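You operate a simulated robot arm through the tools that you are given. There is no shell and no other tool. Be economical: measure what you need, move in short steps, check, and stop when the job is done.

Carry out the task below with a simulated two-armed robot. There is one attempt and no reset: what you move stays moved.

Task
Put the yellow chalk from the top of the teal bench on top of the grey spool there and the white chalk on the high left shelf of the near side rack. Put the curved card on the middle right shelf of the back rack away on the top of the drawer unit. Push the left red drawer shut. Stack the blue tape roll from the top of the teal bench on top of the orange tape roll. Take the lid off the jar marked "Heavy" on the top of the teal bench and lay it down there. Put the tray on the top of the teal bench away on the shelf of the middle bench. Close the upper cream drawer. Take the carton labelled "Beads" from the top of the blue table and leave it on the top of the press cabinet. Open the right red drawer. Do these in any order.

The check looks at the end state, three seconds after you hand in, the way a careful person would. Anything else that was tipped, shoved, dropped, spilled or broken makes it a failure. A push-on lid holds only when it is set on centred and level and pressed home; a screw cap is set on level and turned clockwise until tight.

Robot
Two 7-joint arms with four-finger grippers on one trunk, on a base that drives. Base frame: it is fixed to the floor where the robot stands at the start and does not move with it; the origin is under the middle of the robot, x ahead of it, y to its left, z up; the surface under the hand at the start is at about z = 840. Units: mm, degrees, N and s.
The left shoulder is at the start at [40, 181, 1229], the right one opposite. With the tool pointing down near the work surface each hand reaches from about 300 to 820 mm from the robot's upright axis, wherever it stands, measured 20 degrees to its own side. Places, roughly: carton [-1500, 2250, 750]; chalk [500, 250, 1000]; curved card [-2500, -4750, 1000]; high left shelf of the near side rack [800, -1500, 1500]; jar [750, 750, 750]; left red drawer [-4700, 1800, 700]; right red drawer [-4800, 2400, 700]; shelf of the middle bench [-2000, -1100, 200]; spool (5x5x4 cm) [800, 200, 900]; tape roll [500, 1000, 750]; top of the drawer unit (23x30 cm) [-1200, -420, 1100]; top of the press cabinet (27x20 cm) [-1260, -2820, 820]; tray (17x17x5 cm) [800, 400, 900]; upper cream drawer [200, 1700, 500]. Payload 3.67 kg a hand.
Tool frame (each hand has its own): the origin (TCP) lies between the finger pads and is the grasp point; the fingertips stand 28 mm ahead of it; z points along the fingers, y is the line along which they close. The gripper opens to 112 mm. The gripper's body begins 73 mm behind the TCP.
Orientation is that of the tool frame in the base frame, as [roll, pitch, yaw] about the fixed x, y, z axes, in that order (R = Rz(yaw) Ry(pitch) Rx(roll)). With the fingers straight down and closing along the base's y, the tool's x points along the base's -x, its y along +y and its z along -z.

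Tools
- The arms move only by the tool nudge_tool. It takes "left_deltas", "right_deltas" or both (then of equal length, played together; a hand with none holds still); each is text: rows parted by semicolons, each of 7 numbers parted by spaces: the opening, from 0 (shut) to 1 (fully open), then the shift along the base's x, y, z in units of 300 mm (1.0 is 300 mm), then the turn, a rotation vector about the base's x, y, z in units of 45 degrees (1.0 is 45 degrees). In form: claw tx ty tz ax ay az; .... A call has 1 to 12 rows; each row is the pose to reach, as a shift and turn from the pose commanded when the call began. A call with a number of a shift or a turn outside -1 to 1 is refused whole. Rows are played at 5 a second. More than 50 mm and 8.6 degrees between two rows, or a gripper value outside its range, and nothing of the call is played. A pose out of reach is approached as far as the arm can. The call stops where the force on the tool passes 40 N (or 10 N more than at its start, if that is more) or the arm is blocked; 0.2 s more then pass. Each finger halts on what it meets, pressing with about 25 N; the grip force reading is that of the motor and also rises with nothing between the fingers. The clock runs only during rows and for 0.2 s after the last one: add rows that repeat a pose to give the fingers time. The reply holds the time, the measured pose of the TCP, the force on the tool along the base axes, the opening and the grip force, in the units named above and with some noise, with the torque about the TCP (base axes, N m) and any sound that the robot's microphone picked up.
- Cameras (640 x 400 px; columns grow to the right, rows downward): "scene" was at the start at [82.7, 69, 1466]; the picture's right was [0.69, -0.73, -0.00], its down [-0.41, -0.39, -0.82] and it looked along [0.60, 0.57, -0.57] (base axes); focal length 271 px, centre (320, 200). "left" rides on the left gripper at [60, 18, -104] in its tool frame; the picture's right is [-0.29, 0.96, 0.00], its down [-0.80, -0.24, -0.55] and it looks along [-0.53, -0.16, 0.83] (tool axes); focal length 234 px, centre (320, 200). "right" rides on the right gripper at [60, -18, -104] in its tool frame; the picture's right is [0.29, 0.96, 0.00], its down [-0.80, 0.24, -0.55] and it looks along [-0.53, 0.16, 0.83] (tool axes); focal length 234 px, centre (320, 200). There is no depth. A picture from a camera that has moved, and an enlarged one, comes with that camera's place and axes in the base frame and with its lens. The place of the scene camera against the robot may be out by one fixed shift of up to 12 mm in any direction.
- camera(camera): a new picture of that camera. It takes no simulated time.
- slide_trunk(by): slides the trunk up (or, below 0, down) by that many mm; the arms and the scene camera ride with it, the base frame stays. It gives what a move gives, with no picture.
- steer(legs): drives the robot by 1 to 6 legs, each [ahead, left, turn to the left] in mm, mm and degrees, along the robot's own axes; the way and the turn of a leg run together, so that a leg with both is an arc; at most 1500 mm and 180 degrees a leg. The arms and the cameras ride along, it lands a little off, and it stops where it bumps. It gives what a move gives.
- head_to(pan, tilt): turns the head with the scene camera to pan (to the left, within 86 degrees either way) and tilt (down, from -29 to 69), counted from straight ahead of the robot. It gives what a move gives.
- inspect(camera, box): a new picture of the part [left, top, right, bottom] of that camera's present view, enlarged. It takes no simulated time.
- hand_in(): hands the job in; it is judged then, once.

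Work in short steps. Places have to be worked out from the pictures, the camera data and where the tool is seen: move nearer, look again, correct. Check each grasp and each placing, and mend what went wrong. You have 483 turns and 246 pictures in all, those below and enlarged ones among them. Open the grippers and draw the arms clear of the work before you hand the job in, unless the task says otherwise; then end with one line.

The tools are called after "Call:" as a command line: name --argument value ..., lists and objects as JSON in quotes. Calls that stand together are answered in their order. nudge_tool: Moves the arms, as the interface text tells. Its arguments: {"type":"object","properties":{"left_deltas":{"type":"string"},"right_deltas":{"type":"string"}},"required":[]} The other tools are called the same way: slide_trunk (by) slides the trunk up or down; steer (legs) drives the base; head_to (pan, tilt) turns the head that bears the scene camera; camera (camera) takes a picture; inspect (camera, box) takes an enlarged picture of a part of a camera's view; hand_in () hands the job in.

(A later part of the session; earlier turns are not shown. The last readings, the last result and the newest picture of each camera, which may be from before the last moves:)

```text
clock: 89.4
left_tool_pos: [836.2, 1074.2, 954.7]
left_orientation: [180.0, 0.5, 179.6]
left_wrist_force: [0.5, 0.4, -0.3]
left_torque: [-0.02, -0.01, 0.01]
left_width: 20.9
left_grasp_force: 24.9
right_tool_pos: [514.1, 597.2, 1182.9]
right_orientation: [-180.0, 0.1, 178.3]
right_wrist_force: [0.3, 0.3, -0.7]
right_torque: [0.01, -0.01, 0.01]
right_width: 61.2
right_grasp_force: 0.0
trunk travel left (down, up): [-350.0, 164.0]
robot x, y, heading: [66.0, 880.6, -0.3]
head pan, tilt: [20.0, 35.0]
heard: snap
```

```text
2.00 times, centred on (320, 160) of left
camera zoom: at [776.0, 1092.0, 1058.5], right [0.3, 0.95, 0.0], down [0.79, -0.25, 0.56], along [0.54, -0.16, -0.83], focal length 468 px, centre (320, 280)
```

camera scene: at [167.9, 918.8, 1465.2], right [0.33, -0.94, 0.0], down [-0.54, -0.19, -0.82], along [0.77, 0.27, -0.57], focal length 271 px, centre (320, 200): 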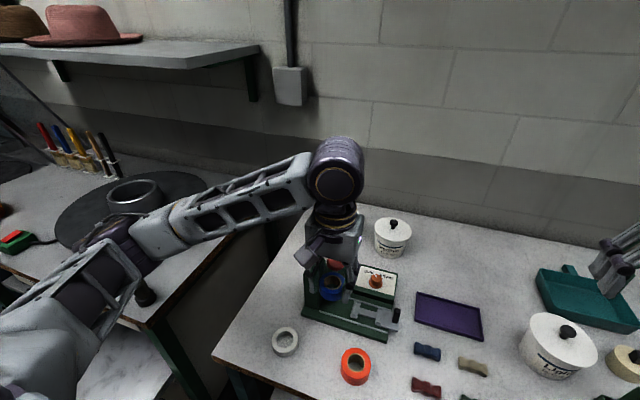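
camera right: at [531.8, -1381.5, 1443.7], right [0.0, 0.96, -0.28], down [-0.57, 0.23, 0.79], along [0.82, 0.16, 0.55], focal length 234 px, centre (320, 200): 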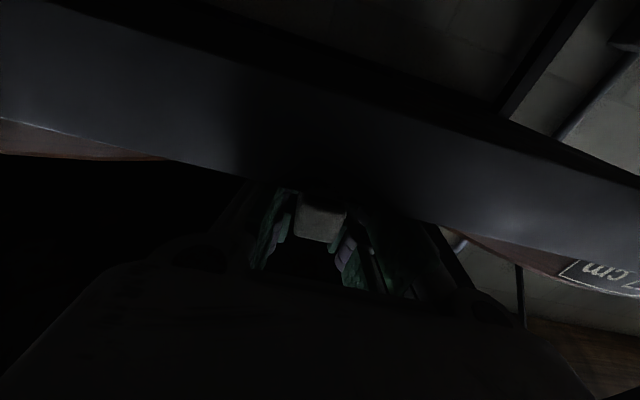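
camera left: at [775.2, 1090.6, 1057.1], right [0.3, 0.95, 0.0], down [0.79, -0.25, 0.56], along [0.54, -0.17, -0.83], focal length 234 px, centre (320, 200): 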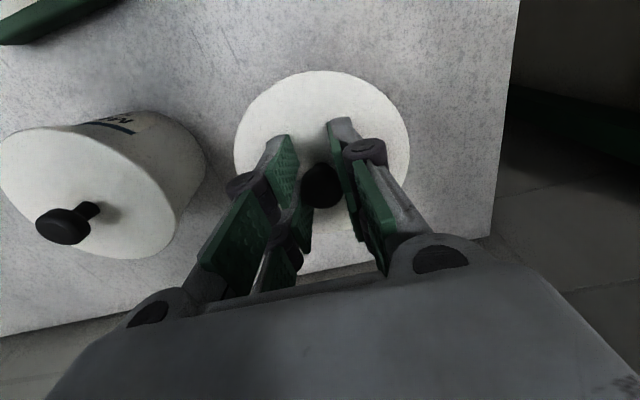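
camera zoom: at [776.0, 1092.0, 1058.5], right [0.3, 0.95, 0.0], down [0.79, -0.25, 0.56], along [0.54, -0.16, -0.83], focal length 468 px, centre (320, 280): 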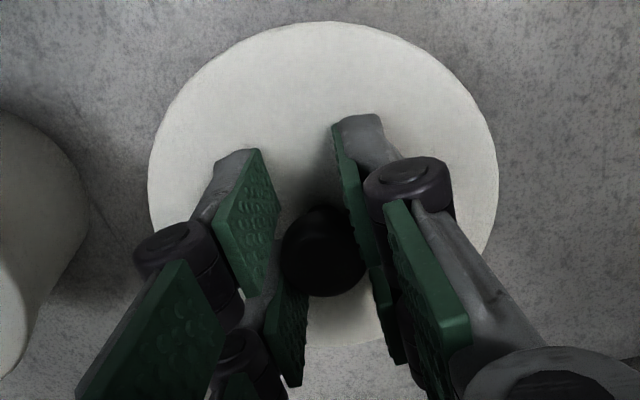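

A snap — likely the lid popped loose while gripped. Lift slowly.

Call:
nudge_tool --left_deltas "0.1 0 0 0.03 0 0 0;0.1 0 0 0.07 0 0 0;0.1 0 0 0.13 0 0 0;0.1 0 0 0.2 0 0 0;0.1 0 0 0.2 0 0 0"

Call:
camera --camera "left"

Call:
inspect --camera "scene" --box '[300, 150, 460, 290]'

```text
clock: 90.6
left_tool_pos: [837.1, 1072.7, 1015.5]
left_orientation: [180.0, 0.5, 179.5]
left_wrist_force: [0.4, -0.5, -0.4]
left_torque: [0.0, 0.05, 0.01]
left_width: 20.7
left_grasp_force: 24.9
right_tool_pos: [515.7, 597.5, 1181.7]
right_orientation: [-179.9, 0.3, 178.2]
right_wrist_force: [0.0, -0.3, -0.8]
right_torque: [-0.03, 0.0, 0.01]
right_width: 61.7
right_grasp_force: 0.0
trunk travel left (down, up): [-350.0, 164.0]
robot x, y, heading: [68.5, 879.0, -0.5]
head pan, tilt: [20.0, 35.0]
```

```text
186 pictures are left
camera left: at [776.3, 1092.2, 1119.2], right [0.3, 0.95, 0.0], down [0.79, -0.25, 0.56], along [0.54, -0.17, -0.83], focal length 234 px, centre (320, 200)
```

left: 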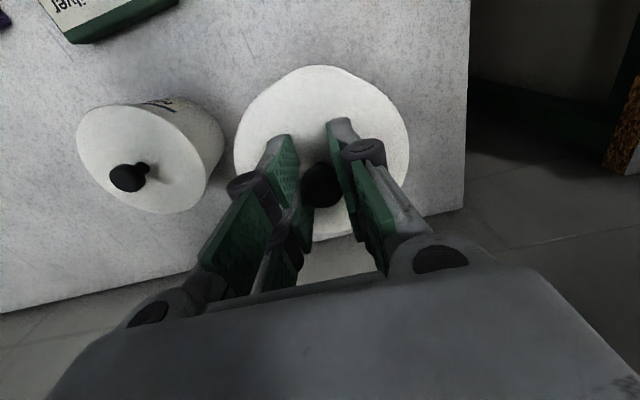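

```text
2.86 times, centred on (380, 220) of scene
camera zoom: at [168.1, 918.3, 1465.2], right [0.33, -0.94, 0.0], down [-0.54, -0.19, -0.82], along [0.77, 0.27, -0.57], focal length 774 px, centre (149, 143)
```

zoom: 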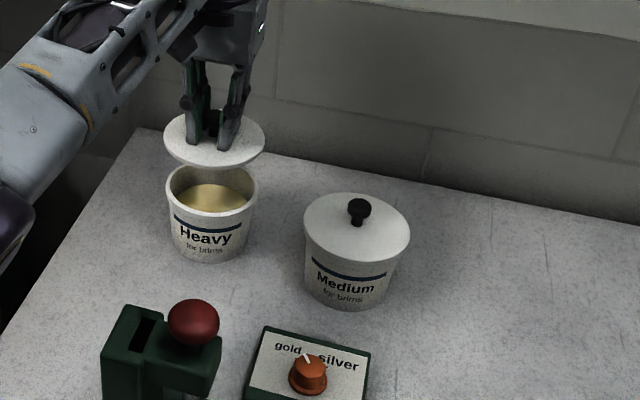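

Lid is off. Raise and carry it right, over the Medium jar, toward the free area at ≈[780,715].

Call:
nudge_tool --left_deltas "0.1 0 0 0.15 0 0 0;0.1 -0.03 -0.1 0.2 0 0 0;0.1 -0.06 -0.23 0.2 0 0 0;0.1 -0.09 -0.37 0.2 0 0 0;0.1 -0.12 -0.51 0.2 0 0 0;0.1 -0.15 -0.65 0.2 0 0 0;0.1 -0.17 -0.8 0.2 0 0 0;0.1 -0.19 -0.95 0.2 0 0 0;0.1 -0.19 -1 0.2 0 0 0;0.1 -0.19 -1 0.2 0 0 0"

Call:
head_to --pan -15 --tilt 35

Call:
camera --camera "scene"

Call:
camera --camera "left"

```text
clock: 92.8
left_tool_pos: [767.2, 782.4, 1070.2]
left_orientation: [-179.9, 0.5, 179.4]
left_wrist_force: [0.2, 0.6, -0.5]
left_torque: [0.02, -0.04, 0.01]
left_width: 20.8
left_grasp_force: 24.7
left hand out of reach, approached as far as the arm can: row 8, 9, 10
right_tool_pos: [514.4, 597.1, 1182.6]
right_orientation: [180.0, 0.2, 178.3]
right_wrist_force: [-0.8, -0.5, 0.1]
right_torque: [0.02, -0.01, -0.02]
right_width: 61.5
right_grasp_force: 0.0
trunk travel left (down, up): [-350.0, 164.0]
robot x, y, heading: [62.6, 878.1, -0.3]
head pan, tilt: [20.0, 35.0]
```

```text
clock: 93.8
left_tool_pos: [767.6, 781.8, 1071.5]
left_orientation: [180.0, 0.5, 179.5]
left_wrist_force: [-0.5, -0.5, -1.3]
left_torque: [-0.02, -0.01, 0.01]
left_width: 20.8
left_grasp_force: 25.2
right_tool_pos: [515.3, 598.6, 1182.9]
right_orientation: [-180.0, 0.2, 178.2]
right_wrist_force: [-0.3, -0.4, 0.5]
right_torque: [0.0, 0.03, -0.02]
right_width: 61.6
right_grasp_force: 0.0
trunk travel left (down, up): [-350.0, 164.0]
robot x, y, heading: [64.8, 879.6, -0.5]
head pan, tilt: [-15.0, 35.0]
```

```text
184 pictures are left
camera scene: at [169.8, 865.2, 1465.2], right [-0.27, -0.96, 0.0], down [-0.55, 0.15, -0.82], along [0.79, -0.22, -0.57], focal length 271 px, centre (320, 200)
```

scene: 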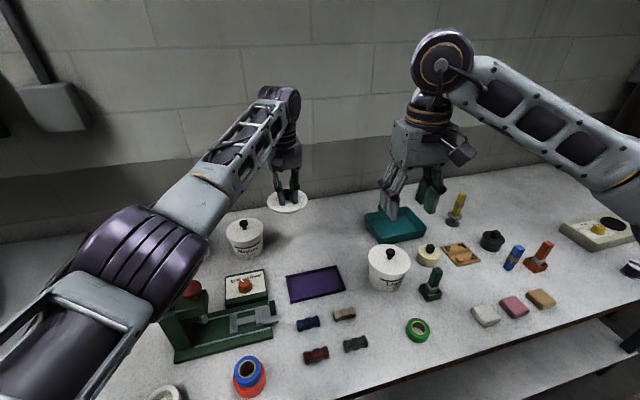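

```text
183 pictures are left
camera left: at [706.7, 802.0, 1174.3], right [0.3, 0.95, 0.0], down [0.79, -0.25, 0.56], along [0.54, -0.16, -0.83], focal length 234 px, centre (320, 200)
```

left: 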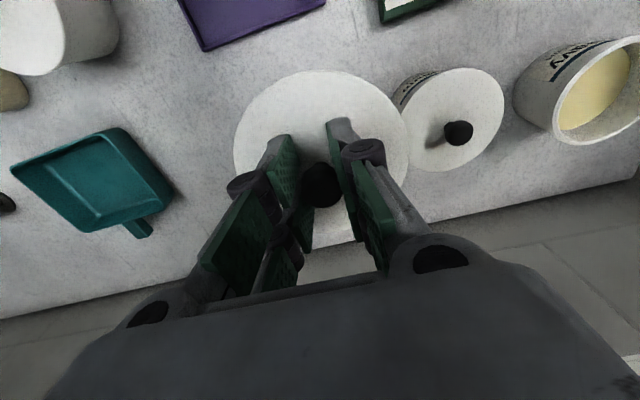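

Shift base right 60 mm (and back a little off the bench) for more clearance.

Call:
steer --legs '[[-10, -60, 0]]'

Call:
camera --camera "left"

```text
clock: 94.8
left_tool_pos: [757.6, 725.2, 1070.8]
left_orientation: [-179.9, 0.6, 179.5]
left_wrist_force: [-0.4, 0.3, 0.3]
left_torque: [0.01, 0.0, -0.03]
left_width: 20.4
left_grasp_force: 25.5
right_tool_pos: [504.4, 538.7, 1181.9]
right_orientation: [-179.9, 0.2, 178.2]
right_wrist_force: [-0.6, 0.1, -0.2]
right_torque: [0.02, 0.0, -0.02]
right_width: 61.8
right_grasp_force: 0.0
trunk travel left (down, up): [-350.0, 164.0]
robot x, y, heading: [54.7, 823.0, -0.5]
head pan, tilt: [-15.0, 35.0]
```

```text
182 pictures are left
camera left: at [696.4, 744.6, 1174.3], right [0.3, 0.96, 0.0], down [0.79, -0.25, 0.56], along [0.54, -0.17, -0.83], focal length 234 px, centre (320, 200)
```

left: 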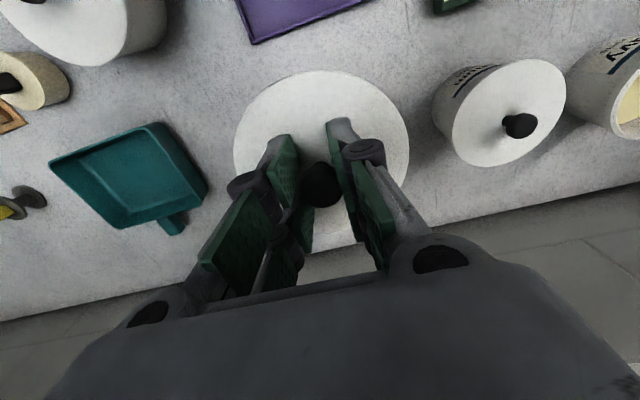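

Clear spot. Move to x≈775 and lower.

Call:
nudge_tool --left_deltas "0.1 0.03 -0.02 -0.12 0 0 0;0.1 0.06 -0.02 -0.27 0 0 0;0.1 0.06 -0.02 -0.42 0 0 0;0.1 0.06 -0.02 -0.52 0 0 0;0.1 0.06 -0.02 -0.57 0 0 0;0.1 0.06 -0.02 -0.57 0 0 0"

Call:
inspect --camera "scene" --box '[260, 160, 420, 290]'

```text
clock: 96.2
left_tool_pos: [760.4, 728.5, 914.4]
left_orientation: [-180.0, 0.5, 179.6]
left_wrist_force: [0.4, -0.5, 0.8]
left_torque: [0.01, 0.02, 0.02]
left_width: 20.6
left_grasp_force: 24.9
left hand out of reach, approached as far as the arm can: row 1, 2, 3, 4, 5, 6
right_tool_pos: [505.3, 537.9, 1181.7]
right_orientation: [-180.0, 0.3, 178.3]
right_wrist_force: [0.2, -1.0, 0.1]
right_torque: [-0.04, -0.01, -0.03]
right_width: 61.3
right_grasp_force: 0.1
trunk travel left (down, up): [-350.0, 164.0]
robot x, y, heading: [56.6, 819.2, -0.4]
head pan, tilt: [-15.0, 35.0]
```

```text
3.08 times, centred on (340, 225) of scene
camera zoom: at [159.3, 805.9, 1465.2], right [-0.27, -0.96, 0.0], down [-0.55, 0.15, -0.82], along [0.79, -0.22, -0.57], focal length 833 px, centre (258, 123)
```

zoom: 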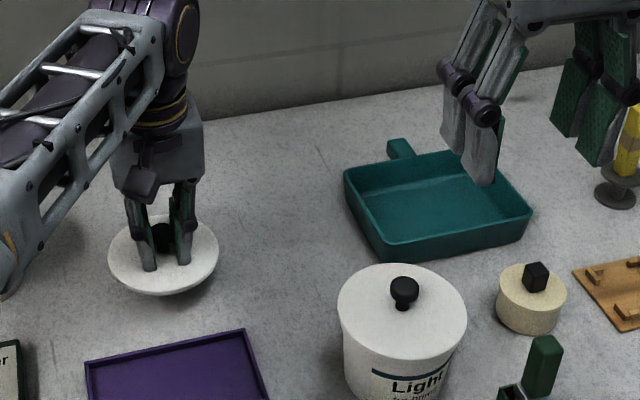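

Clear of the purple tray. Continue down gently.

Call:
nudge_tool --left_deltas "0.1 0 0 -0.03 0 0 0;0.1 0 0 -0.05 0 0 0;0.1 0 0 -0.06 0 0 0;0.1 0 0 -0.07 0 0 0;0.1 0 0 -0.08 0 0 0"

```text
clock: 97.4
left_tool_pos: [759.8, 728.9, 893.6]
left_orientation: [-179.9, 0.8, 179.5]
left_wrist_force: [-0.4, -0.6, -0.6]
left_torque: [-0.01, -0.01, -0.01]
left_width: 20.4
left_grasp_force: 24.8
left hand out of reach, approached as far as the arm can: row 5
right_tool_pos: [504.9, 539.3, 1183.5]
right_orientation: [179.9, 0.2, 178.2]
right_wrist_force: [0.3, 0.5, 0.2]
right_torque: [0.04, 0.05, 0.01]
right_width: 61.9
right_grasp_force: 0.1
trunk travel left (down, up): [-350.0, 164.0]
robot x, y, heading: [56.8, 822.4, -0.5]
head pan, tilt: [-15.0, 35.0]
```

Call:
nudge_tool --left_deltas "0.1 -0.025 0.02 0 0 0 0;0.1 -0.025 0.02 -0.01 0 0 0;0.1 -0.025 0.02 -0.02 0 0 0;0.1 -0.025 0.02 -0.03 0 0 0"

```text
clock: 98.4
left_tool_pos: [752.0, 735.7, 883.7]
left_orientation: [-179.9, 0.5, 179.5]
left_wrist_force: [0.2, 0.1, 0.4]
left_torque: [-0.01, 0.02, 0.01]
left_width: 20.4
left_grasp_force: 25.0
right_tool_pos: [505.7, 539.3, 1181.5]
right_orientation: [-179.9, 0.2, 178.3]
right_wrist_force: [-0.6, 0.8, -0.2]
right_torque: [0.02, -0.02, 0.0]
right_width: 61.7
right_grasp_force: 0.1
trunk travel left (down, up): [-350.0, 164.0]
robot x, y, heading: [59.4, 819.6, -0.3]
head pan, tilt: [-15.0, 35.0]
```

Call:
nudge_tool --left_deltas "0.1 0 0 -0.01 0 0 0;0.1 0 0 -0.02 0 0 0;0.1 0 0 -0.03 0 0 0"

Call:
inspect --camera "scene" --box '[260, 160, 420, 290]'

```text
clock: 99.2
left_tool_pos: [751.9, 735.0, 876.5]
left_orientation: [180.0, 0.5, 179.4]
left_wrist_force: [0.0, -0.1, -0.2]
left_torque: [0.0, -0.01, 0.0]
left_width: 20.4
left_grasp_force: 25.1
right_tool_pos: [505.0, 538.4, 1181.7]
right_orientation: [180.0, 0.1, 178.2]
right_wrist_force: [0.0, -0.4, -1.5]
right_torque: [0.0, -0.03, -0.03]
right_width: 61.8
right_grasp_force: 0.0
trunk travel left (down, up): [-350.0, 164.0]
robot x, y, heading: [58.3, 823.1, -0.6]
head pan, tilt: [-15.0, 35.0]
```

```text
3.08 times, centred on (340, 225) of scene
camera zoom: at [159.2, 805.8, 1465.2], right [-0.27, -0.96, 0.0], down [-0.55, 0.15, -0.82], along [0.79, -0.22, -0.57], focal length 833 px, centre (258, 123)
```

zoom: 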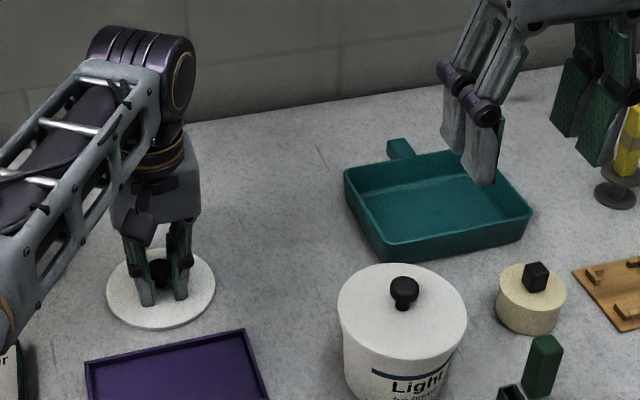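

Nearly down; go a few mm more.

Call:
nudge_tool --left_deltas "0.1 0 0 -0.007 0 0 0;0.1 0 0 -0.014 0 0 0;0.1 0 0 -0.02 0 0 0"

```text
clock: 100.0
left_tool_pos: [753.4, 735.0, 875.2]
left_orientation: [-179.9, 0.9, 179.5]
left_wrist_force: [3.1, 2.4, 25.2]
left_torque: [0.04, 0.32, 0.08]
left_width: 20.5
left_grasp_force: 24.8
right_tool_pos: [502.2, 539.2, 1183.4]
right_orientation: [-179.9, 0.3, 178.3]
right_wrist_force: [-0.2, 0.3, 0.6]
right_torque: [0.02, 0.0, 0.01]
right_width: 61.5
right_grasp_force: 0.1
trunk travel left (down, up): [-350.0, 164.0]
robot x, y, heading: [60.5, 823.8, -0.3]
head pan, tilt: [-15.0, 35.0]
```

Contact. Ease off, open, and lift.

Call:
nudge_tool --left_deltas "0.1 0 0 0.018 0 0 0;0.35 0 0 0.018 0 0 0;0.5 0 0 0.018 0 0 0;0.5 0 0 0.1 0 0 0;0.5 0 0 0.25 0 0 0;0.5 0 0 0.4 0 0 0;0.5 0 0 0.55 0 0 0;0.5 -0.12 0 0.65 0 0 0;0.5 -0.25 0.05 0.7 0 0 0"

Call:
inspect --camera "scene" --box '[200, 150, 520, 350]'

```text
clock: 102.0
left_tool_pos: [678.7, 753.3, 1079.8]
left_orientation: [179.7, 1.1, 179.9]
left_wrist_force: [-5.9, -4.9, -4.5]
left_torque: [0.34, -0.4, -0.01]
left_width: 55.9
left_grasp_force: 0.0
right_tool_pos: [503.9, 541.5, 1183.9]
right_orientation: [-179.7, 0.3, 178.2]
right_wrist_force: [0.2, 0.6, -0.2]
right_torque: [-0.09, -0.04, 0.02]
right_width: 61.7
right_grasp_force: 0.1
trunk travel left (down, up): [-350.0, 164.0]
robot x, y, heading: [57.5, 819.3, -0.4]
head pan, tilt: [-15.0, 35.0]
```

```text
2.00 times, centred on (360, 250) of scene
camera zoom: at [158.4, 810.2, 1465.2], right [-0.27, -0.96, 0.0], down [-0.55, 0.15, -0.82], along [0.79, -0.22, -0.57], focal length 542 px, centre (240, 100)
```

zoom: 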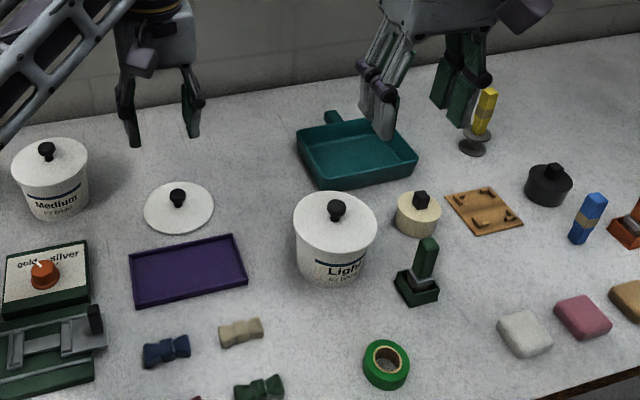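

Lid is laid down. Now the cream drawer: back away from the bench and look left.

Call:
nudge_tool --left_deltas "0.5 -0.15 0.1 0.05 0 0 0;0.5 -0.3 0.2 0.1 0 0 0;0.5 -0.45 0.3 0.1 0 0 0;0.5 -0.6 0.4 0.1 0 0 0;0.5 -0.65 0.5 0.1 0 0 0;0.5 -0.65 0.5 0.1 0 0 0"

Call:
steer --legs '[[-450, 0, 0.5]]'

Call:
head_to --pan 60 --tilt 30

Call:
camera --camera "scene"

```text
refused: row 1 steps farther than a row can; nothing moved
```

```text
clock: 104.8
left_tool_pos: [230.1, 756.8, 1080.1]
left_orientation: [180.0, 0.5, 179.9]
left_wrist_force: [0.4, 0.2, 0.5]
left_torque: [0.04, 0.01, 0.05]
left_width: 56.2
left_grasp_force: 0.1
right_tool_pos: [58.8, 543.8, 1181.3]
right_orientation: [180.0, 0.2, 178.6]
right_wrist_force: [0.0, 0.7, 1.7]
right_torque: [0.0, 0.02, -0.01]
right_width: 61.7
right_grasp_force: 0.1
trunk travel left (down, up): [-350.0, 164.0]
robot x, y, heading: [-394.5, 826.1, 0.0]
head pan, tilt: [-15.0, 35.0]
```

```text
clock: 106.2
left_tool_pos: [230.6, 756.2, 1079.5]
left_orientation: [180.0, 0.6, 179.9]
left_wrist_force: [0.4, -0.9, -0.1]
left_torque: [0.01, -0.04, 0.02]
left_width: 55.8
left_grasp_force: 0.1
right_tool_pos: [59.1, 542.9, 1181.3]
right_orientation: [180.0, 0.2, 178.5]
right_wrist_force: [0.2, -0.1, -0.1]
right_torque: [0.0, -0.01, 0.03]
right_width: 61.6
right_grasp_force: 0.0
trunk travel left (down, up): [-350.0, 164.0]
robot x, y, heading: [-387.7, 824.7, 0.1]
head pan, tilt: [60.0, 30.0]
```

```text
178 pictures are left
camera scene: at [-328.4, 909.6, 1473.0], right [0.87, -0.5, 0.0], down [-0.25, -0.43, -0.87], along [0.43, 0.75, -0.5], focal length 271 px, centre (320, 200)
```

scene: 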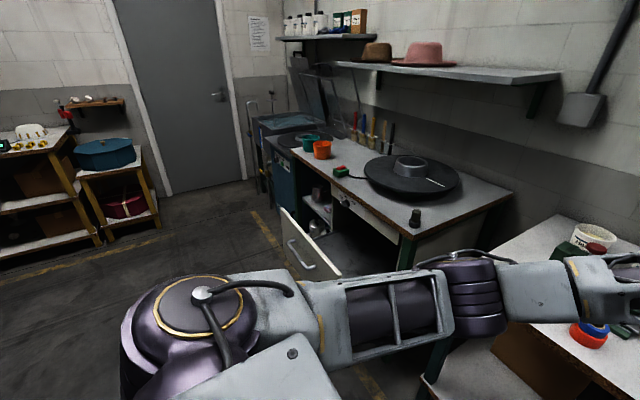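

Zoom on the open cream drawer.

Call:
inspect --camera "scene" --box '[250, 150, 440, 310]'

```text
2.50 times, centred on (345, 230) of scene
camera zoom: at [-328.4, 909.6, 1473.0], right [0.87, -0.5, 0.0], down [-0.25, -0.43, -0.87], along [0.43, 0.75, -0.5], focal length 677 px, centre (258, 125)
```

zoom: 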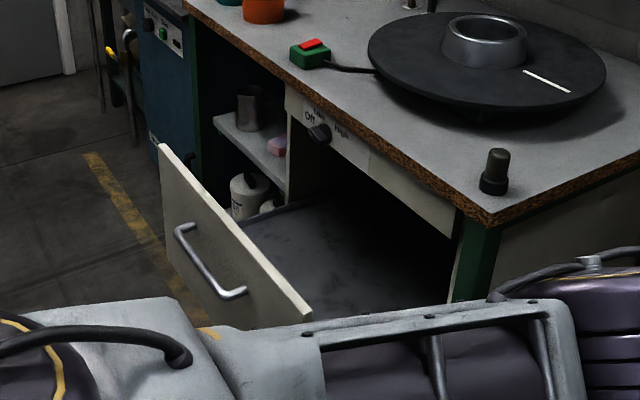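

Panel at x≈95, y≈1500–2040, open ~290 mm. Drive in front of it, staying back at x≈−390.

Call:
steer --legs '[[0, 780, 0]]'

Call:
nudge_tool --left_deltas "0.3 -0.1 0.06 0.05 0 -0.15 0;0.3 -0.2 0.13 0.1 0 -0.3 0;0.3 -0.3 0.2 0.15 0 -0.45 0;0.3 -0.4 0.27 0.2 0 -0.6 0;0.3 -0.5 0.34 0.25 0 -0.75 0;0.3 -0.55 0.4 0.25 0 -0.9 0;0.3 -0.55 0.45 0.25 0 -1 0;0.3 -0.55 0.45 0.25 0 -1 0"

Call:
nudge_tool --left_deltas "0 0 0 0 0 -0.17 0;0 0 0 0 0 -0.34 0;0 0 0 0 0 -0.51 0;0 0 0 0 0 -0.68 0;0 0 0 0 0 -0.85 0;0 0 0 0 0 -1 0;0 0 0 0 0 -1 0"

Call:
head_to --pan 15 --tilt 45

Call:
camera --camera "scene"

```text
clock: 110.6
left_tool_pos: [230.1, 1541.7, 1081.6]
left_orientation: [-180.0, 0.5, 179.9]
left_wrist_force: [0.6, 0.3, 0.1]
left_torque: [0.02, -0.02, 0.02]
left_width: 56.0
left_grasp_force: 0.0
right_tool_pos: [58.6, 1327.5, 1182.3]
right_orientation: [-180.0, 0.2, 178.6]
right_wrist_force: [-0.4, -0.5, -0.1]
right_torque: [0.02, 0.01, 0.0]
right_width: 61.4
right_grasp_force: 0.0
trunk travel left (down, up): [-350.0, 164.0]
robot x, y, heading: [-392.7, 1609.4, 0.1]
head pan, tilt: [60.0, 30.0]
```

```text
clock: 112.4
left_tool_pos: [65.9, 1675.3, 1155.3]
left_orientation: [180.0, 45.6, 180.0]
left_wrist_force: [0.3, 0.0, 0.5]
left_torque: [0.01, 0.01, 0.03]
left_width: 33.5
left_grasp_force: 0.1
right_tool_pos: [58.2, 1327.4, 1181.3]
right_orientation: [180.0, 0.1, 178.7]
right_wrist_force: [0.2, -0.6, -0.1]
right_torque: [-0.01, -0.01, 0.03]
right_width: 61.8
right_grasp_force: 0.1
trunk travel left (down, up): [-350.0, 164.0]
robot x, y, heading: [-389.7, 1610.9, 0.1]
head pan, tilt: [60.0, 30.0]
```

```text
clock: 114.0
left_tool_pos: [76.6, 1664.4, 1151.7]
left_orientation: [6.6, 89.3, 6.8]
left_wrist_force: [0.3, 0.4, 1.1]
left_torque: [-0.05, 0.01, 0.0]
left_width: 0.0
left_grasp_force: 25.2
left hand out of reach, approached as far as the arm can: row 3, 4, 5, 6, 7
right_tool_pos: [58.5, 1328.7, 1181.5]
right_orientation: [179.9, 0.2, 178.7]
right_wrist_force: [0.1, -0.3, 0.2]
right_torque: [0.02, 0.01, -0.04]
right_width: 61.7
right_grasp_force: 0.1
trunk travel left (down, up): [-350.0, 164.0]
robot x, y, heading: [-394.8, 1607.6, 0.0]
head pan, tilt: [60.0, 30.0]
```

```text
clock: 115.1
left_tool_pos: [75.8, 1663.9, 1152.2]
left_orientation: [8.5, 89.6, 8.6]
left_wrist_force: [0.8, 0.3, -0.3]
left_torque: [0.0, 0.01, 0.04]
left_width: 0.0
left_grasp_force: 24.8
right_tool_pos: [59.4, 1329.0, 1182.4]
right_orientation: [180.0, 0.1, 178.7]
right_wrist_force: [0.5, 0.2, -0.4]
right_torque: [0.01, 0.03, 0.03]
right_width: 61.5
right_grasp_force: 0.0
trunk travel left (down, up): [-350.0, 164.0]
robot x, y, heading: [-392.3, 1608.3, 0.1]
head pan, tilt: [15.0, 45.0]
```

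```text
176 pictures are left
camera scene: at [-295.1, 1637.5, 1450.4], right [0.26, -0.97, 0.0], down [-0.68, -0.18, -0.71], along [0.68, 0.18, -0.71], focal length 271 px, centre (320, 200)
```

scene: 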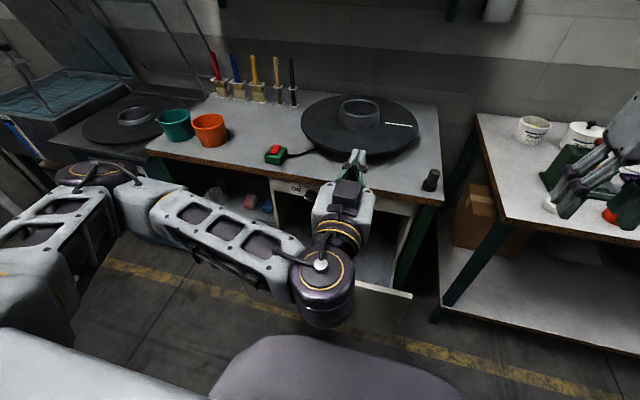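

Panel top corner ≈[87,1484,760], centre y≈1762, handle z≈640. Back 110 mm, lower the trunk, then aim the closed fingers at [.,1762,712].

Call:
steer --legs '[[-110, 40, 0]]'

Call:
slide_trunk --by -350

Call:
nudge_tool --left_deltas "0 0 0.06 -0.1 0 0 0;0 0 0.12 -0.2 0 0 0;0 0 0.19 -0.3 0 0 0;0 0 0.19 -0.3 0 0 0"

Call:
camera --camera "left"

Call:
camera --camera "scene"

```text
clock: 116.3
left_tool_pos: [-34.4, 1703.3, 1151.7]
left_orientation: [9.3, 89.6, 9.3]
left_wrist_force: [0.1, -0.3, -0.7]
left_torque: [-0.01, -0.04, -0.02]
left_width: 0.1
left_grasp_force: 25.0
right_tool_pos: [-51.6, 1368.4, 1182.0]
right_orientation: [180.0, 0.2, 178.7]
right_wrist_force: [-1.2, 0.7, -0.5]
right_torque: [0.0, -0.02, 0.0]
right_width: 61.5
right_grasp_force: 0.2
trunk travel left (down, up): [-350.0, 164.0]
robot x, y, heading: [-501.8, 1646.2, -0.1]
head pan, tilt: [15.0, 45.0]
```

```text
clock: 119.7
left_tool_pos: [-33.4, 1704.7, 803.1]
left_orientation: [7.8, 89.5, 8.0]
left_wrist_force: [-0.4, 0.3, 0.6]
left_torque: [0.02, 0.0, 0.02]
left_width: 0.0
left_grasp_force: 24.9
right_tool_pos: [-51.1, 1366.8, 834.2]
right_orientation: [-179.9, 0.2, 178.7]
right_wrist_force: [0.0, 0.0, -0.7]
right_torque: [-0.01, -0.03, 0.0]
right_width: 61.9
right_grasp_force: 0.0
trunk travel left (down, up): [0.0, 514.0]
robot x, y, heading: [-502.8, 1648.3, -0.1]
head pan, tilt: [15.0, 45.0]
```

```text
clock: 120.7
left_tool_pos: [-33.1, 1761.4, 713.0]
left_orientation: [11.2, 89.6, 11.3]
left_wrist_force: [0.3, -0.3, -0.8]
left_torque: [-0.01, -0.02, -0.02]
left_width: 0.1
left_grasp_force: 24.9
right_tool_pos: [-51.5, 1368.2, 833.4]
right_orientation: [180.0, 0.1, 178.6]
right_wrist_force: [1.2, 0.7, 0.2]
right_torque: [0.03, 0.04, 0.0]
right_width: 61.7
right_grasp_force: 0.1
trunk travel left (down, up): [0.0, 514.0]
robot x, y, heading: [-498.7, 1649.3, 0.0]
head pan, tilt: [15.0, 45.0]
```

```text
175 pictures are left
camera left: at [-136.8, 1780.1, 652.2], right [0.0, 0.96, 0.29], down [-0.56, -0.24, 0.79], along [0.83, -0.16, 0.54], focal length 234 px, centre (320, 200)
```

left: 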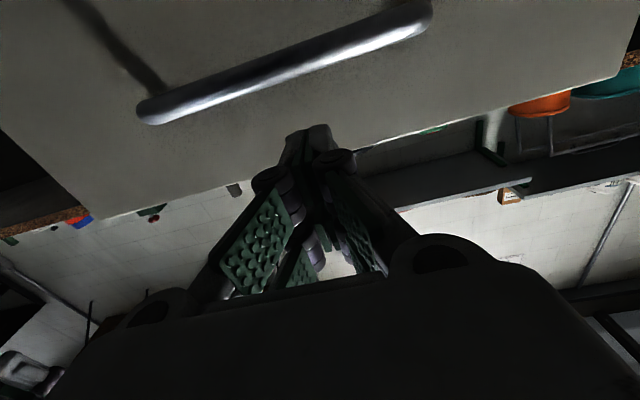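

```text
174 pictures are left
camera scene: at [-405.1, 1676.8, 1102.2], right [0.26, -0.97, 0.0], down [-0.68, -0.18, -0.71], along [0.68, 0.18, -0.71], focal length 271 px, centre (320, 200)
```

scene: 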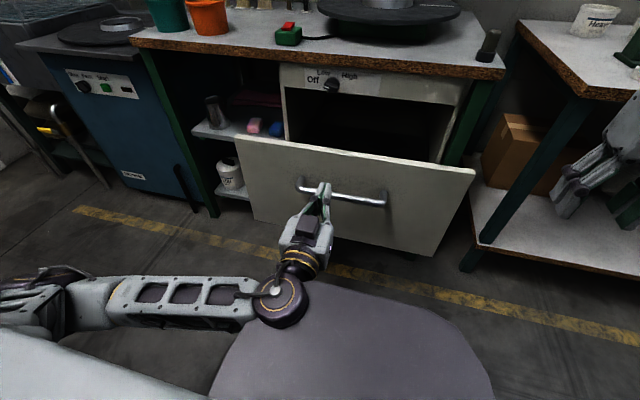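

Aim point is good (31 mm below panel top, above the handle). Shift to handle centre and drive forward to near contact.

Call:
nudge_tool --left_deltas "0 0 -0.05 0 0 0 0;0 0 -0.1 0 0 0 0"

Call:
steer --legs '[[80, 0, 0]]'

Call:
nudge_tool --left_deltas "0 0.05 0 0 0 0 0;0 0.1 0 0 0 0 0;0 0.15 0 0 0 0 0;0 0.2 0 0 0 0 0;0 0.25 0 0 0 0 0"

Call:
camera --camera "scene"

```text
clock: 121.3
left_tool_pos: [-34.2, 1732.3, 713.0]
left_orientation: [11.3, 89.4, 11.4]
left_wrist_force: [-0.4, -0.4, -0.5]
left_torque: [-0.01, -0.01, 0.03]
left_width: 0.0
left_grasp_force: 25.3
right_tool_pos: [-51.2, 1368.8, 834.3]
right_orientation: [179.9, 0.0, 178.6]
right_wrist_force: [0.1, 0.0, -1.0]
right_torque: [-0.04, 0.01, -0.01]
right_width: 61.8
right_grasp_force: 0.1
trunk travel left (down, up): [0.0, 514.0]
robot x, y, heading: [-505.6, 1646.0, 0.1]
head pan, tilt: [15.0, 45.0]
```

```text
clock: 122.4
left_tool_pos: [46.6, 1731.5, 711.7]
left_orientation: [11.6, 89.5, 11.6]
left_wrist_force: [0.0, 0.0, -0.5]
left_torque: [0.05, -0.04, 0.02]
left_width: 0.1
left_grasp_force: 25.3
right_tool_pos: [30.5, 1369.1, 832.5]
right_orientation: [-180.0, -0.1, 178.7]
right_wrist_force: [-0.2, 0.4, 0.1]
right_torque: [0.01, 0.02, 0.02]
right_width: 61.6
right_grasp_force: 0.1
trunk travel left (down, up): [0.0, 514.0]
robot x, y, heading: [-418.6, 1649.4, -0.0]
head pan, tilt: [15.0, 45.0]
```

```text
clock: 123.6
left_tool_pos: [124.3, 1732.5, 711.8]
left_orientation: [9.9, 89.5, 10.1]
left_wrist_force: [-0.2, 0.0, -0.2]
left_torque: [0.01, 0.05, -0.03]
left_width: 0.2
left_grasp_force: 35.6
right_tool_pos: [29.9, 1369.0, 834.0]
right_orientation: [-180.0, 0.1, 178.7]
right_wrist_force: [0.2, 0.5, 0.7]
right_torque: [0.01, 0.03, -0.04]
right_width: 61.6
right_grasp_force: 0.1
trunk travel left (down, up): [0.0, 514.0]
robot x, y, heading: [-417.4, 1647.2, -0.2]
head pan, tilt: [15.0, 45.0]
```

```text
173 pictures are left
camera scene: at [-324.8, 1677.0, 1102.1], right [0.26, -0.97, 0.0], down [-0.68, -0.18, -0.71], along [0.68, 0.18, -0.71], focal length 271 px, centre (320, 200)
```

scene: 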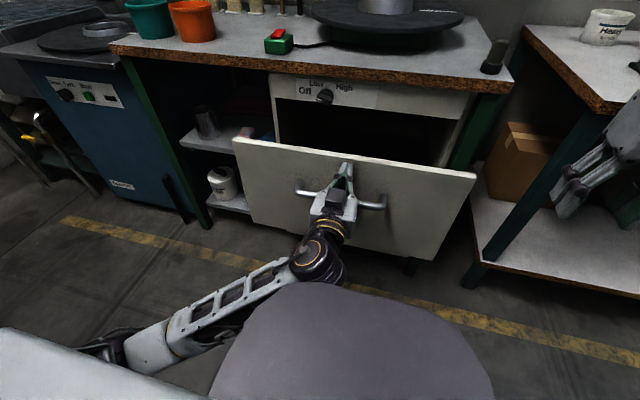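

Continue pushing with the arm, ~120 mm more.

Call:
nudge_tool --left_deltas "0 0.06 0 0 0 0 0;0 0.12 0 0 0 0 0;0 0.18 0 0 0 0 0;0 0.24 0 0 0 0 0;0 0.3 0 0 0 0 0;0 0.36 0 0 0 0 0;0 0.42 0 0 0 0 0"

Call:
camera --camera "scene"

```text
clock: 125.2
left_tool_pos: [248.7, 1732.3, 711.9]
left_orientation: [16.3, 89.5, 16.3]
left_wrist_force: [-0.4, 0.0, -0.5]
left_torque: [-0.01, -0.03, -0.01]
left_width: 0.1
left_grasp_force: 36.2
right_tool_pos: [28.1, 1367.3, 834.2]
right_orientation: [179.9, 0.1, 178.8]
right_wrist_force: [-0.4, -0.4, -0.2]
right_torque: [0.01, -0.04, -0.02]
right_width: 61.5
right_grasp_force: 0.0
trunk travel left (down, up): [0.0, 514.0]
robot x, y, heading: [-423.4, 1648.9, -0.0]
head pan, tilt: [15.0, 45.0]
```

```text
172 pictures are left
camera scene: at [-324.8, 1677.0, 1102.1], right [0.26, -0.97, 0.0], down [-0.68, -0.18, -0.71], along [0.68, 0.18, -0.71], focal length 271 px, centre (320, 200)
```

scene: 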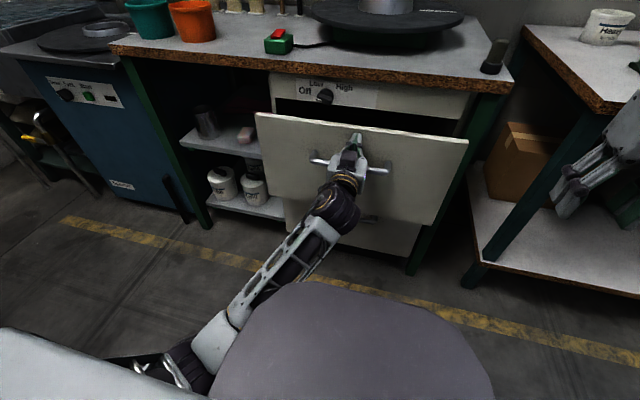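

Closing well. Push more with the arm.

Call:
nudge_tool --left_deltas "0 0.06 0 0 0 0 0;0 0.12 0 0 0 0 0;0 0.18 0 0 0 0 0;0 0.24 0 0 0 0 0;0 0.3 0 0 0 0 0;0 0.34 0 0 0 0 0"

Call:
camera --camera "scene"

```text
clock: 126.6
left_tool_pos: [350.4, 1743.1, 705.4]
left_orientation: [78.5, 88.6, 79.2]
left_wrist_force: [-31.3, 3.8, -5.2]
left_torque: [0.14, 0.7, 0.01]
left_width: 6.2
left_grasp_force: 35.8
right_tool_pos: [27.7, 1368.4, 833.9]
right_orientation: [-179.9, 0.3, 178.7]
right_wrist_force: [0.8, -0.2, 0.0]
right_torque: [-0.01, -0.01, -0.02]
right_width: 61.6
right_grasp_force: 0.0
trunk travel left (down, up): [0.0, 514.0]
robot x, y, heading: [-422.0, 1649.6, -0.2]
head pan, tilt: [15.0, 45.0]
```

```text
171 pictures are left
camera scene: at [-327.2, 1677.6, 1102.1], right [0.26, -0.97, 0.0], down [-0.68, -0.18, -0.71], along [0.68, 0.18, -0.71], focal length 271 px, centre (320, 200)
```

scene: 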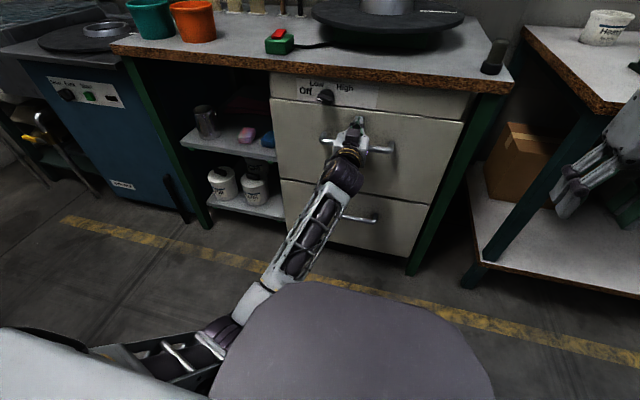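

Pushing against the stop with 31 N: appears shut. Back off and zoom to check.

Call:
nudge_tool --left_deltas "0 -0.1 0 0.01 0 0 0;0 -0.25 0 0.01 0 0 0;0 -0.4 0 0.01 0 0 0;0 -0.55 0 0.01 0 0 0;0 -0.7 0 0.01 0 0 0"

Call:
inspect --camera "scene" --box '[260, 70, 480, 270]'

```text
clock: 127.5
left_tool_pos: [243.5, 1788.8, 717.0]
left_orientation: [71.7, 79.6, 74.3]
left_wrist_force: [0.0, 1.6, 0.1]
left_torque: [0.01, -0.01, 0.03]
left_width: 0.1
left_grasp_force: 35.7
right_tool_pos: [28.7, 1369.2, 833.3]
right_orientation: [180.0, 0.2, 178.7]
right_wrist_force: [0.1, 0.5, 1.0]
right_torque: [0.02, -0.01, -0.01]
right_width: 61.7
right_grasp_force: 0.1
trunk travel left (down, up): [0.0, 514.0]
robot x, y, heading: [-422.4, 1650.8, 0.0]
head pan, tilt: [15.0, 45.0]
stopped in row 4 (left hand): the arm was blocked; the commanded pose is now the measured one
```

```text
2.00 times, centred on (370, 170) of scene
camera zoom: at [-324.8, 1677.3, 1101.9], right [0.26, -0.97, 0.0], down [-0.68, -0.18, -0.71], along [0.68, 0.18, -0.71], focal length 542 px, centre (220, 260)
```

zoom: 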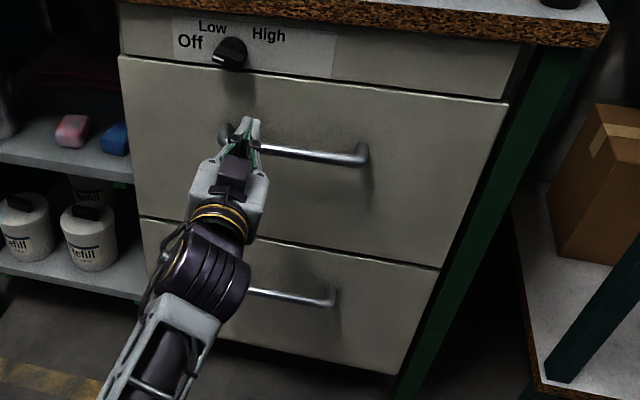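

Drawer is shut. Back up, raise the trunk, and return the left tool to pointing down.

Call:
steer --legs '[[-200, 0, 0]]'

Call:
slide_trunk --by 350

Call:
nudge_tool --left_deltas "0.3 0 0 0.03 0 0.17 0;0.3 0 0 0.06 0 0.34 0;0.3 -0.05 0 0.09 0 0.51 0;0.3 -0.1 0 0.12 0 0.68 0;0.3 -0.15 0 0.15 0 0.85 0;0.3 -0.2 0 0.18 0 1 0;0.3 -0.2 0 0.18 0 1 0"

Call:
nudge_tool --left_deltas "0.5 -0.03 0 0 0 0.17 0;0.5 -0.08 0 0 0 0.34 0;0.5 -0.13 0 0 0 0.51 0;0.5 -0.18 0 0 0 0.68 0;0.5 -0.25 0 0 0 0.85 0;0.5 -0.3 0 0 0 1 0;0.5 -0.3 0 0 0 1 0"

```text
clock: 129.1
left_tool_pos: [42.2, 1789.3, 718.6]
left_orientation: [71.6, 79.5, 74.3]
left_wrist_force: [0.4, -0.2, -0.8]
left_torque: [0.01, 0.04, -0.03]
left_width: 0.0
left_grasp_force: 35.2
right_tool_pos: [-172.2, 1367.2, 834.2]
right_orientation: [180.0, 0.2, 178.7]
right_wrist_force: [-0.5, -0.3, 0.1]
right_torque: [0.01, -0.04, 0.01]
right_width: 61.6
right_grasp_force: 0.2
trunk travel left (down, up): [0.0, 514.0]
robot x, y, heading: [-623.5, 1651.1, -0.1]
head pan, tilt: [15.0, 45.0]
```

```text
clock: 132.5
left_tool_pos: [43.6, 1788.9, 1065.4]
left_orientation: [71.9, 79.5, 74.6]
left_wrist_force: [0.9, 0.3, 0.4]
left_torque: [-0.01, 0.04, 0.0]
left_width: 0.1
left_grasp_force: 35.2
right_tool_pos: [-171.3, 1368.2, 1181.6]
right_orientation: [179.9, 0.1, 178.7]
right_wrist_force: [-0.3, -0.2, -0.3]
right_torque: [0.01, -0.02, -0.02]
right_width: 61.7
right_grasp_force: 0.3
trunk travel left (down, up): [-350.0, 164.0]
robot x, y, heading: [-622.3, 1648.9, 0.2]
head pan, tilt: [15.0, 45.0]
```

```text
clock: 134.1
left_tool_pos: [-17.4, 1788.5, 1120.3]
left_orientation: [166.8, 46.8, 165.2]
left_wrist_force: [-0.3, 0.5, -0.2]
left_torque: [0.01, -0.04, -0.04]
left_width: 33.5
left_grasp_force: 0.0
right_tool_pos: [-171.2, 1367.1, 1181.9]
right_orientation: [-179.9, 0.2, 178.7]
right_wrist_force: [0.0, -0.3, -0.3]
right_torque: [0.0, -0.03, 0.01]
right_width: 61.6
right_grasp_force: 0.1
trunk travel left (down, up): [-350.0, 164.0]
robot x, y, heading: [-622.2, 1649.5, -0.1]
head pan, tilt: [15.0, 45.0]
```

```text
clock: 134.9
left_tool_pos: [-15.6, 1853.0, 1067.1]
left_orientation: [164.2, 25.5, 169.4]
left_wrist_force: [-0.6, 0.1, -0.3]
left_torque: [-0.02, 0.02, 0.0]
left_width: 56.2
left_grasp_force: 0.1
left hand out of reach, approached as far as the arm can: row 2, 3
right_tool_pos: [-169.4, 1368.6, 1181.7]
right_orientation: [-179.9, 0.1, 178.7]
right_wrist_force: [1.1, -0.8, -0.6]
right_torque: [-0.04, 0.02, -0.01]
right_width: 61.8
right_grasp_force: 0.1
trunk travel left (down, up): [-350.0, 164.0]
robot x, y, heading: [-620.0, 1647.7, -0.0]
head pan, tilt: [15.0, 45.0]
stopped in row 3 (left hand): the arm was blocked; the commanded pose is now the measured one
```

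The arm hit a limit. Look at its posture.

Call:
head_to --pan 35 --tilt 40

Call:
camera --camera "scene"

```text
clock: 135.7
left_tool_pos: [-17.3, 1849.8, 1067.9]
left_orientation: [164.2, 25.7, 169.2]
left_wrist_force: [-0.1, -0.6, 0.6]
left_torque: [-0.01, -0.01, -0.03]
left_width: 55.8
left_grasp_force: 0.1
right_tool_pos: [-172.6, 1369.2, 1181.9]
right_orientation: [-180.0, 0.2, 178.7]
right_wrist_force: [0.3, -0.7, 0.2]
right_torque: [0.02, 0.02, 0.0]
right_width: 61.3
right_grasp_force: 0.1
trunk travel left (down, up): [-350.0, 164.0]
robot x, y, heading: [-620.1, 1648.6, 0.2]
head pan, tilt: [35.0, 40.0]
```

```text
169 pictures are left
camera scene: at [-534.2, 1704.5, 1457.7], right [0.57, -0.82, 0.0], down [-0.53, -0.37, -0.77], along [0.63, 0.44, -0.64], focal length 271 px, centre (320, 200)
```

scene: 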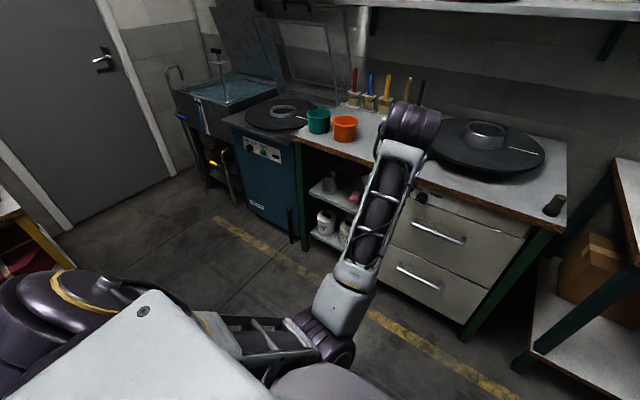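

Elbow is tucked low against the body. Move the hand up, outward to let the elbow swing out.

Call:
nudge_tool --left_deltas "0.5 0.05 0.1 0.1 0 0 0;0.5 0.1 0.2 0.2 0 0 0;0.5 0.1 0.3 0.3 0 0 0;0.5 0.1 0.4 0.4 0 0 0;0.5 0.1 0.5 0.5 0 0 0;0.5 0.1 0.5 0.5 0 0 0"

Call:
camera --camera "scene"

```text
clock: 137.1
left_tool_pos: [12.1, 2001.1, 1218.7]
left_orientation: [164.4, 25.6, 169.3]
left_wrist_force: [0.5, -0.1, 1.0]
left_torque: [-0.02, 0.01, -0.01]
left_width: 56.2
left_grasp_force: 0.0
right_tool_pos: [-171.6, 1368.4, 1182.6]
right_orientation: [-180.0, 0.1, 178.7]
right_wrist_force: [-1.0, 1.1, -0.5]
right_torque: [0.02, 0.02, 0.01]
right_width: 61.7
right_grasp_force: 0.1
trunk travel left (down, up): [-350.0, 164.0]
robot x, y, heading: [-620.9, 1647.0, 0.1]
head pan, tilt: [35.0, 40.0]
```

```text
168 pictures are left
camera scene: at [-534.0, 1704.8, 1457.6], right [0.57, -0.82, 0.0], down [-0.53, -0.37, -0.77], along [0.63, 0.44, -0.64], focal length 271 px, centre (320, 200)
```

scene: 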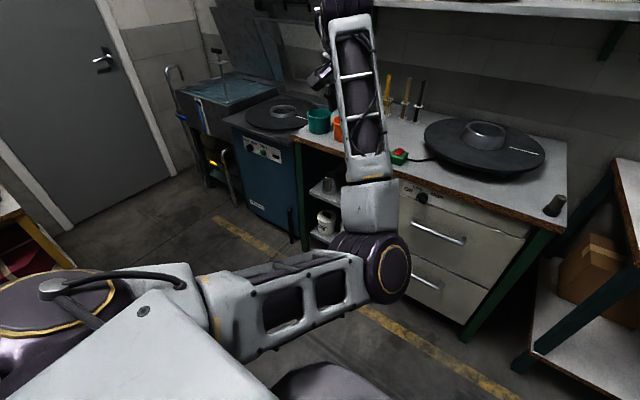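

Good. Now rotate to tool-down while moving to the home-like pose.

Call:
nudge_tool --left_deltas "0.5 -0.08 0.1 -0.03 -0.05 0.11 0;0.5 -0.16 0.2 -0.06 -0.1 0.22 0;0.5 -0.24 0.3 -0.1 -0.15 0.33 0;0.5 -0.32 0.4 -0.15 -0.2 0.44 0;0.5 -0.4 0.5 -0.2 -0.25 0.55 0;0.5 -0.48 0.55 -0.25 -0.25 0.61 0;0.5 -0.55 0.58 -0.3 -0.25 0.61 0;0.5 -0.55 0.58 -0.3 -0.25 0.61 0"

Call:
camera --camera "scene"

```text
clock: 138.9
left_tool_pos: [-152.0, 2174.0, 1126.9]
left_orientation: [179.9, 0.1, 173.0]
left_wrist_force: [-0.1, -0.3, -0.6]
left_torque: [0.0, 0.02, 0.01]
left_width: 56.1
left_grasp_force: 0.0
left hand out of reach, approached as far as the arm can: row 1, 2, 3
right_tool_pos: [-171.1, 1368.1, 1180.9]
right_orientation: [179.9, 0.1, 178.7]
right_wrist_force: [0.0, -0.3, 0.2]
right_torque: [0.02, 0.01, 0.03]
right_width: 61.5
right_grasp_force: 0.1
trunk travel left (down, up): [-350.0, 164.0]
robot x, y, heading: [-621.7, 1652.2, -0.2]
head pan, tilt: [35.0, 40.0]
```

```text
167 pictures are left
camera scene: at [-533.8, 1704.8, 1457.7], right [0.57, -0.82, 0.0], down [-0.53, -0.37, -0.77], along [0.63, 0.44, -0.64], focal length 271 px, centre (320, 200)
```

scene: 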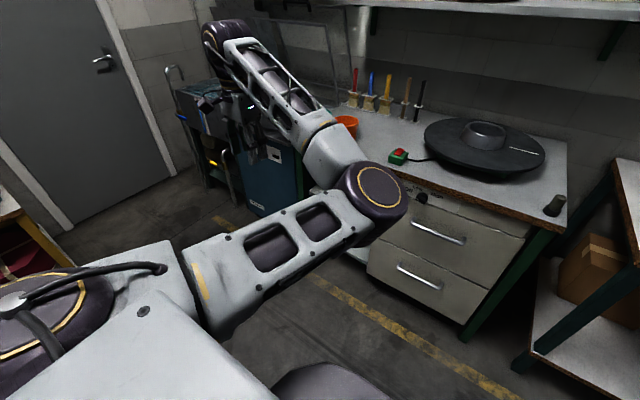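

Bring the hand in front to see whether the elbow relaxes outward; fix the yaw too.

Call:
nudge_tool --left_deltas "0.5 0 -0.13 0.05 0 0 0.05;0.5 0 -0.27 0.1 0 0 0.1;0.5 0 -0.4 0.15 0 0 0.15;0.5 0 -0.53 0.2 0 0 0.15;0.5 0 -0.67 0.25 0 0 0.15;0.5 0 -0.8 0.25 0 0 0.15;0.5 0 -0.9 0.25 0 0 0.15;0.5 0 -0.9 0.25 0 0 0.15"

Call:
camera --camera "scene"

```text
clock: 140.7
left_tool_pos: [-42.7, 2090.6, 1210.3]
left_orientation: [179.8, 0.2, 179.7]
left_wrist_force: [-0.8, 0.5, -0.4]
left_torque: [0.03, 0.01, 0.02]
left_width: 56.0
left_grasp_force: 0.1
left hand out of reach, approached as far as the arm can: row 1, 2, 3, 4, 5, 6, 7, 8
right_tool_pos: [-170.9, 1368.6, 1182.3]
right_orientation: [180.0, 0.2, 178.7]
right_wrist_force: [-0.5, -0.3, 0.3]
right_torque: [-0.03, 0.01, 0.0]
right_width: 61.7
right_grasp_force: 0.0
trunk travel left (down, up): [-350.0, 164.0]
robot x, y, heading: [-617.9, 1648.3, 0.2]
head pan, tilt: [35.0, 40.0]
```

```text
166 pictures are left
camera scene: at [-534.3, 1705.0, 1457.7], right [0.57, -0.82, 0.0], down [-0.53, -0.37, -0.77], along [0.63, 0.44, -0.64], focal length 271 px, centre (320, 200)
```

scene: 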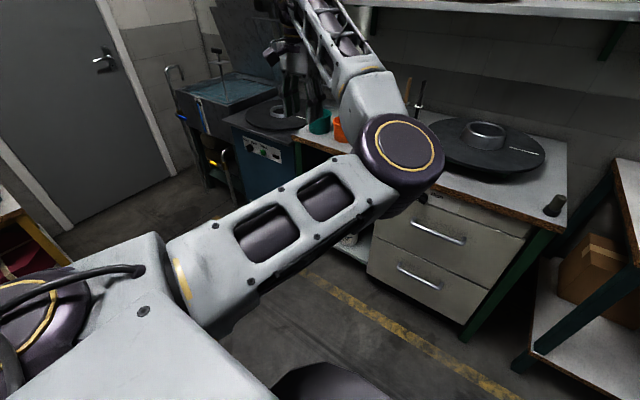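

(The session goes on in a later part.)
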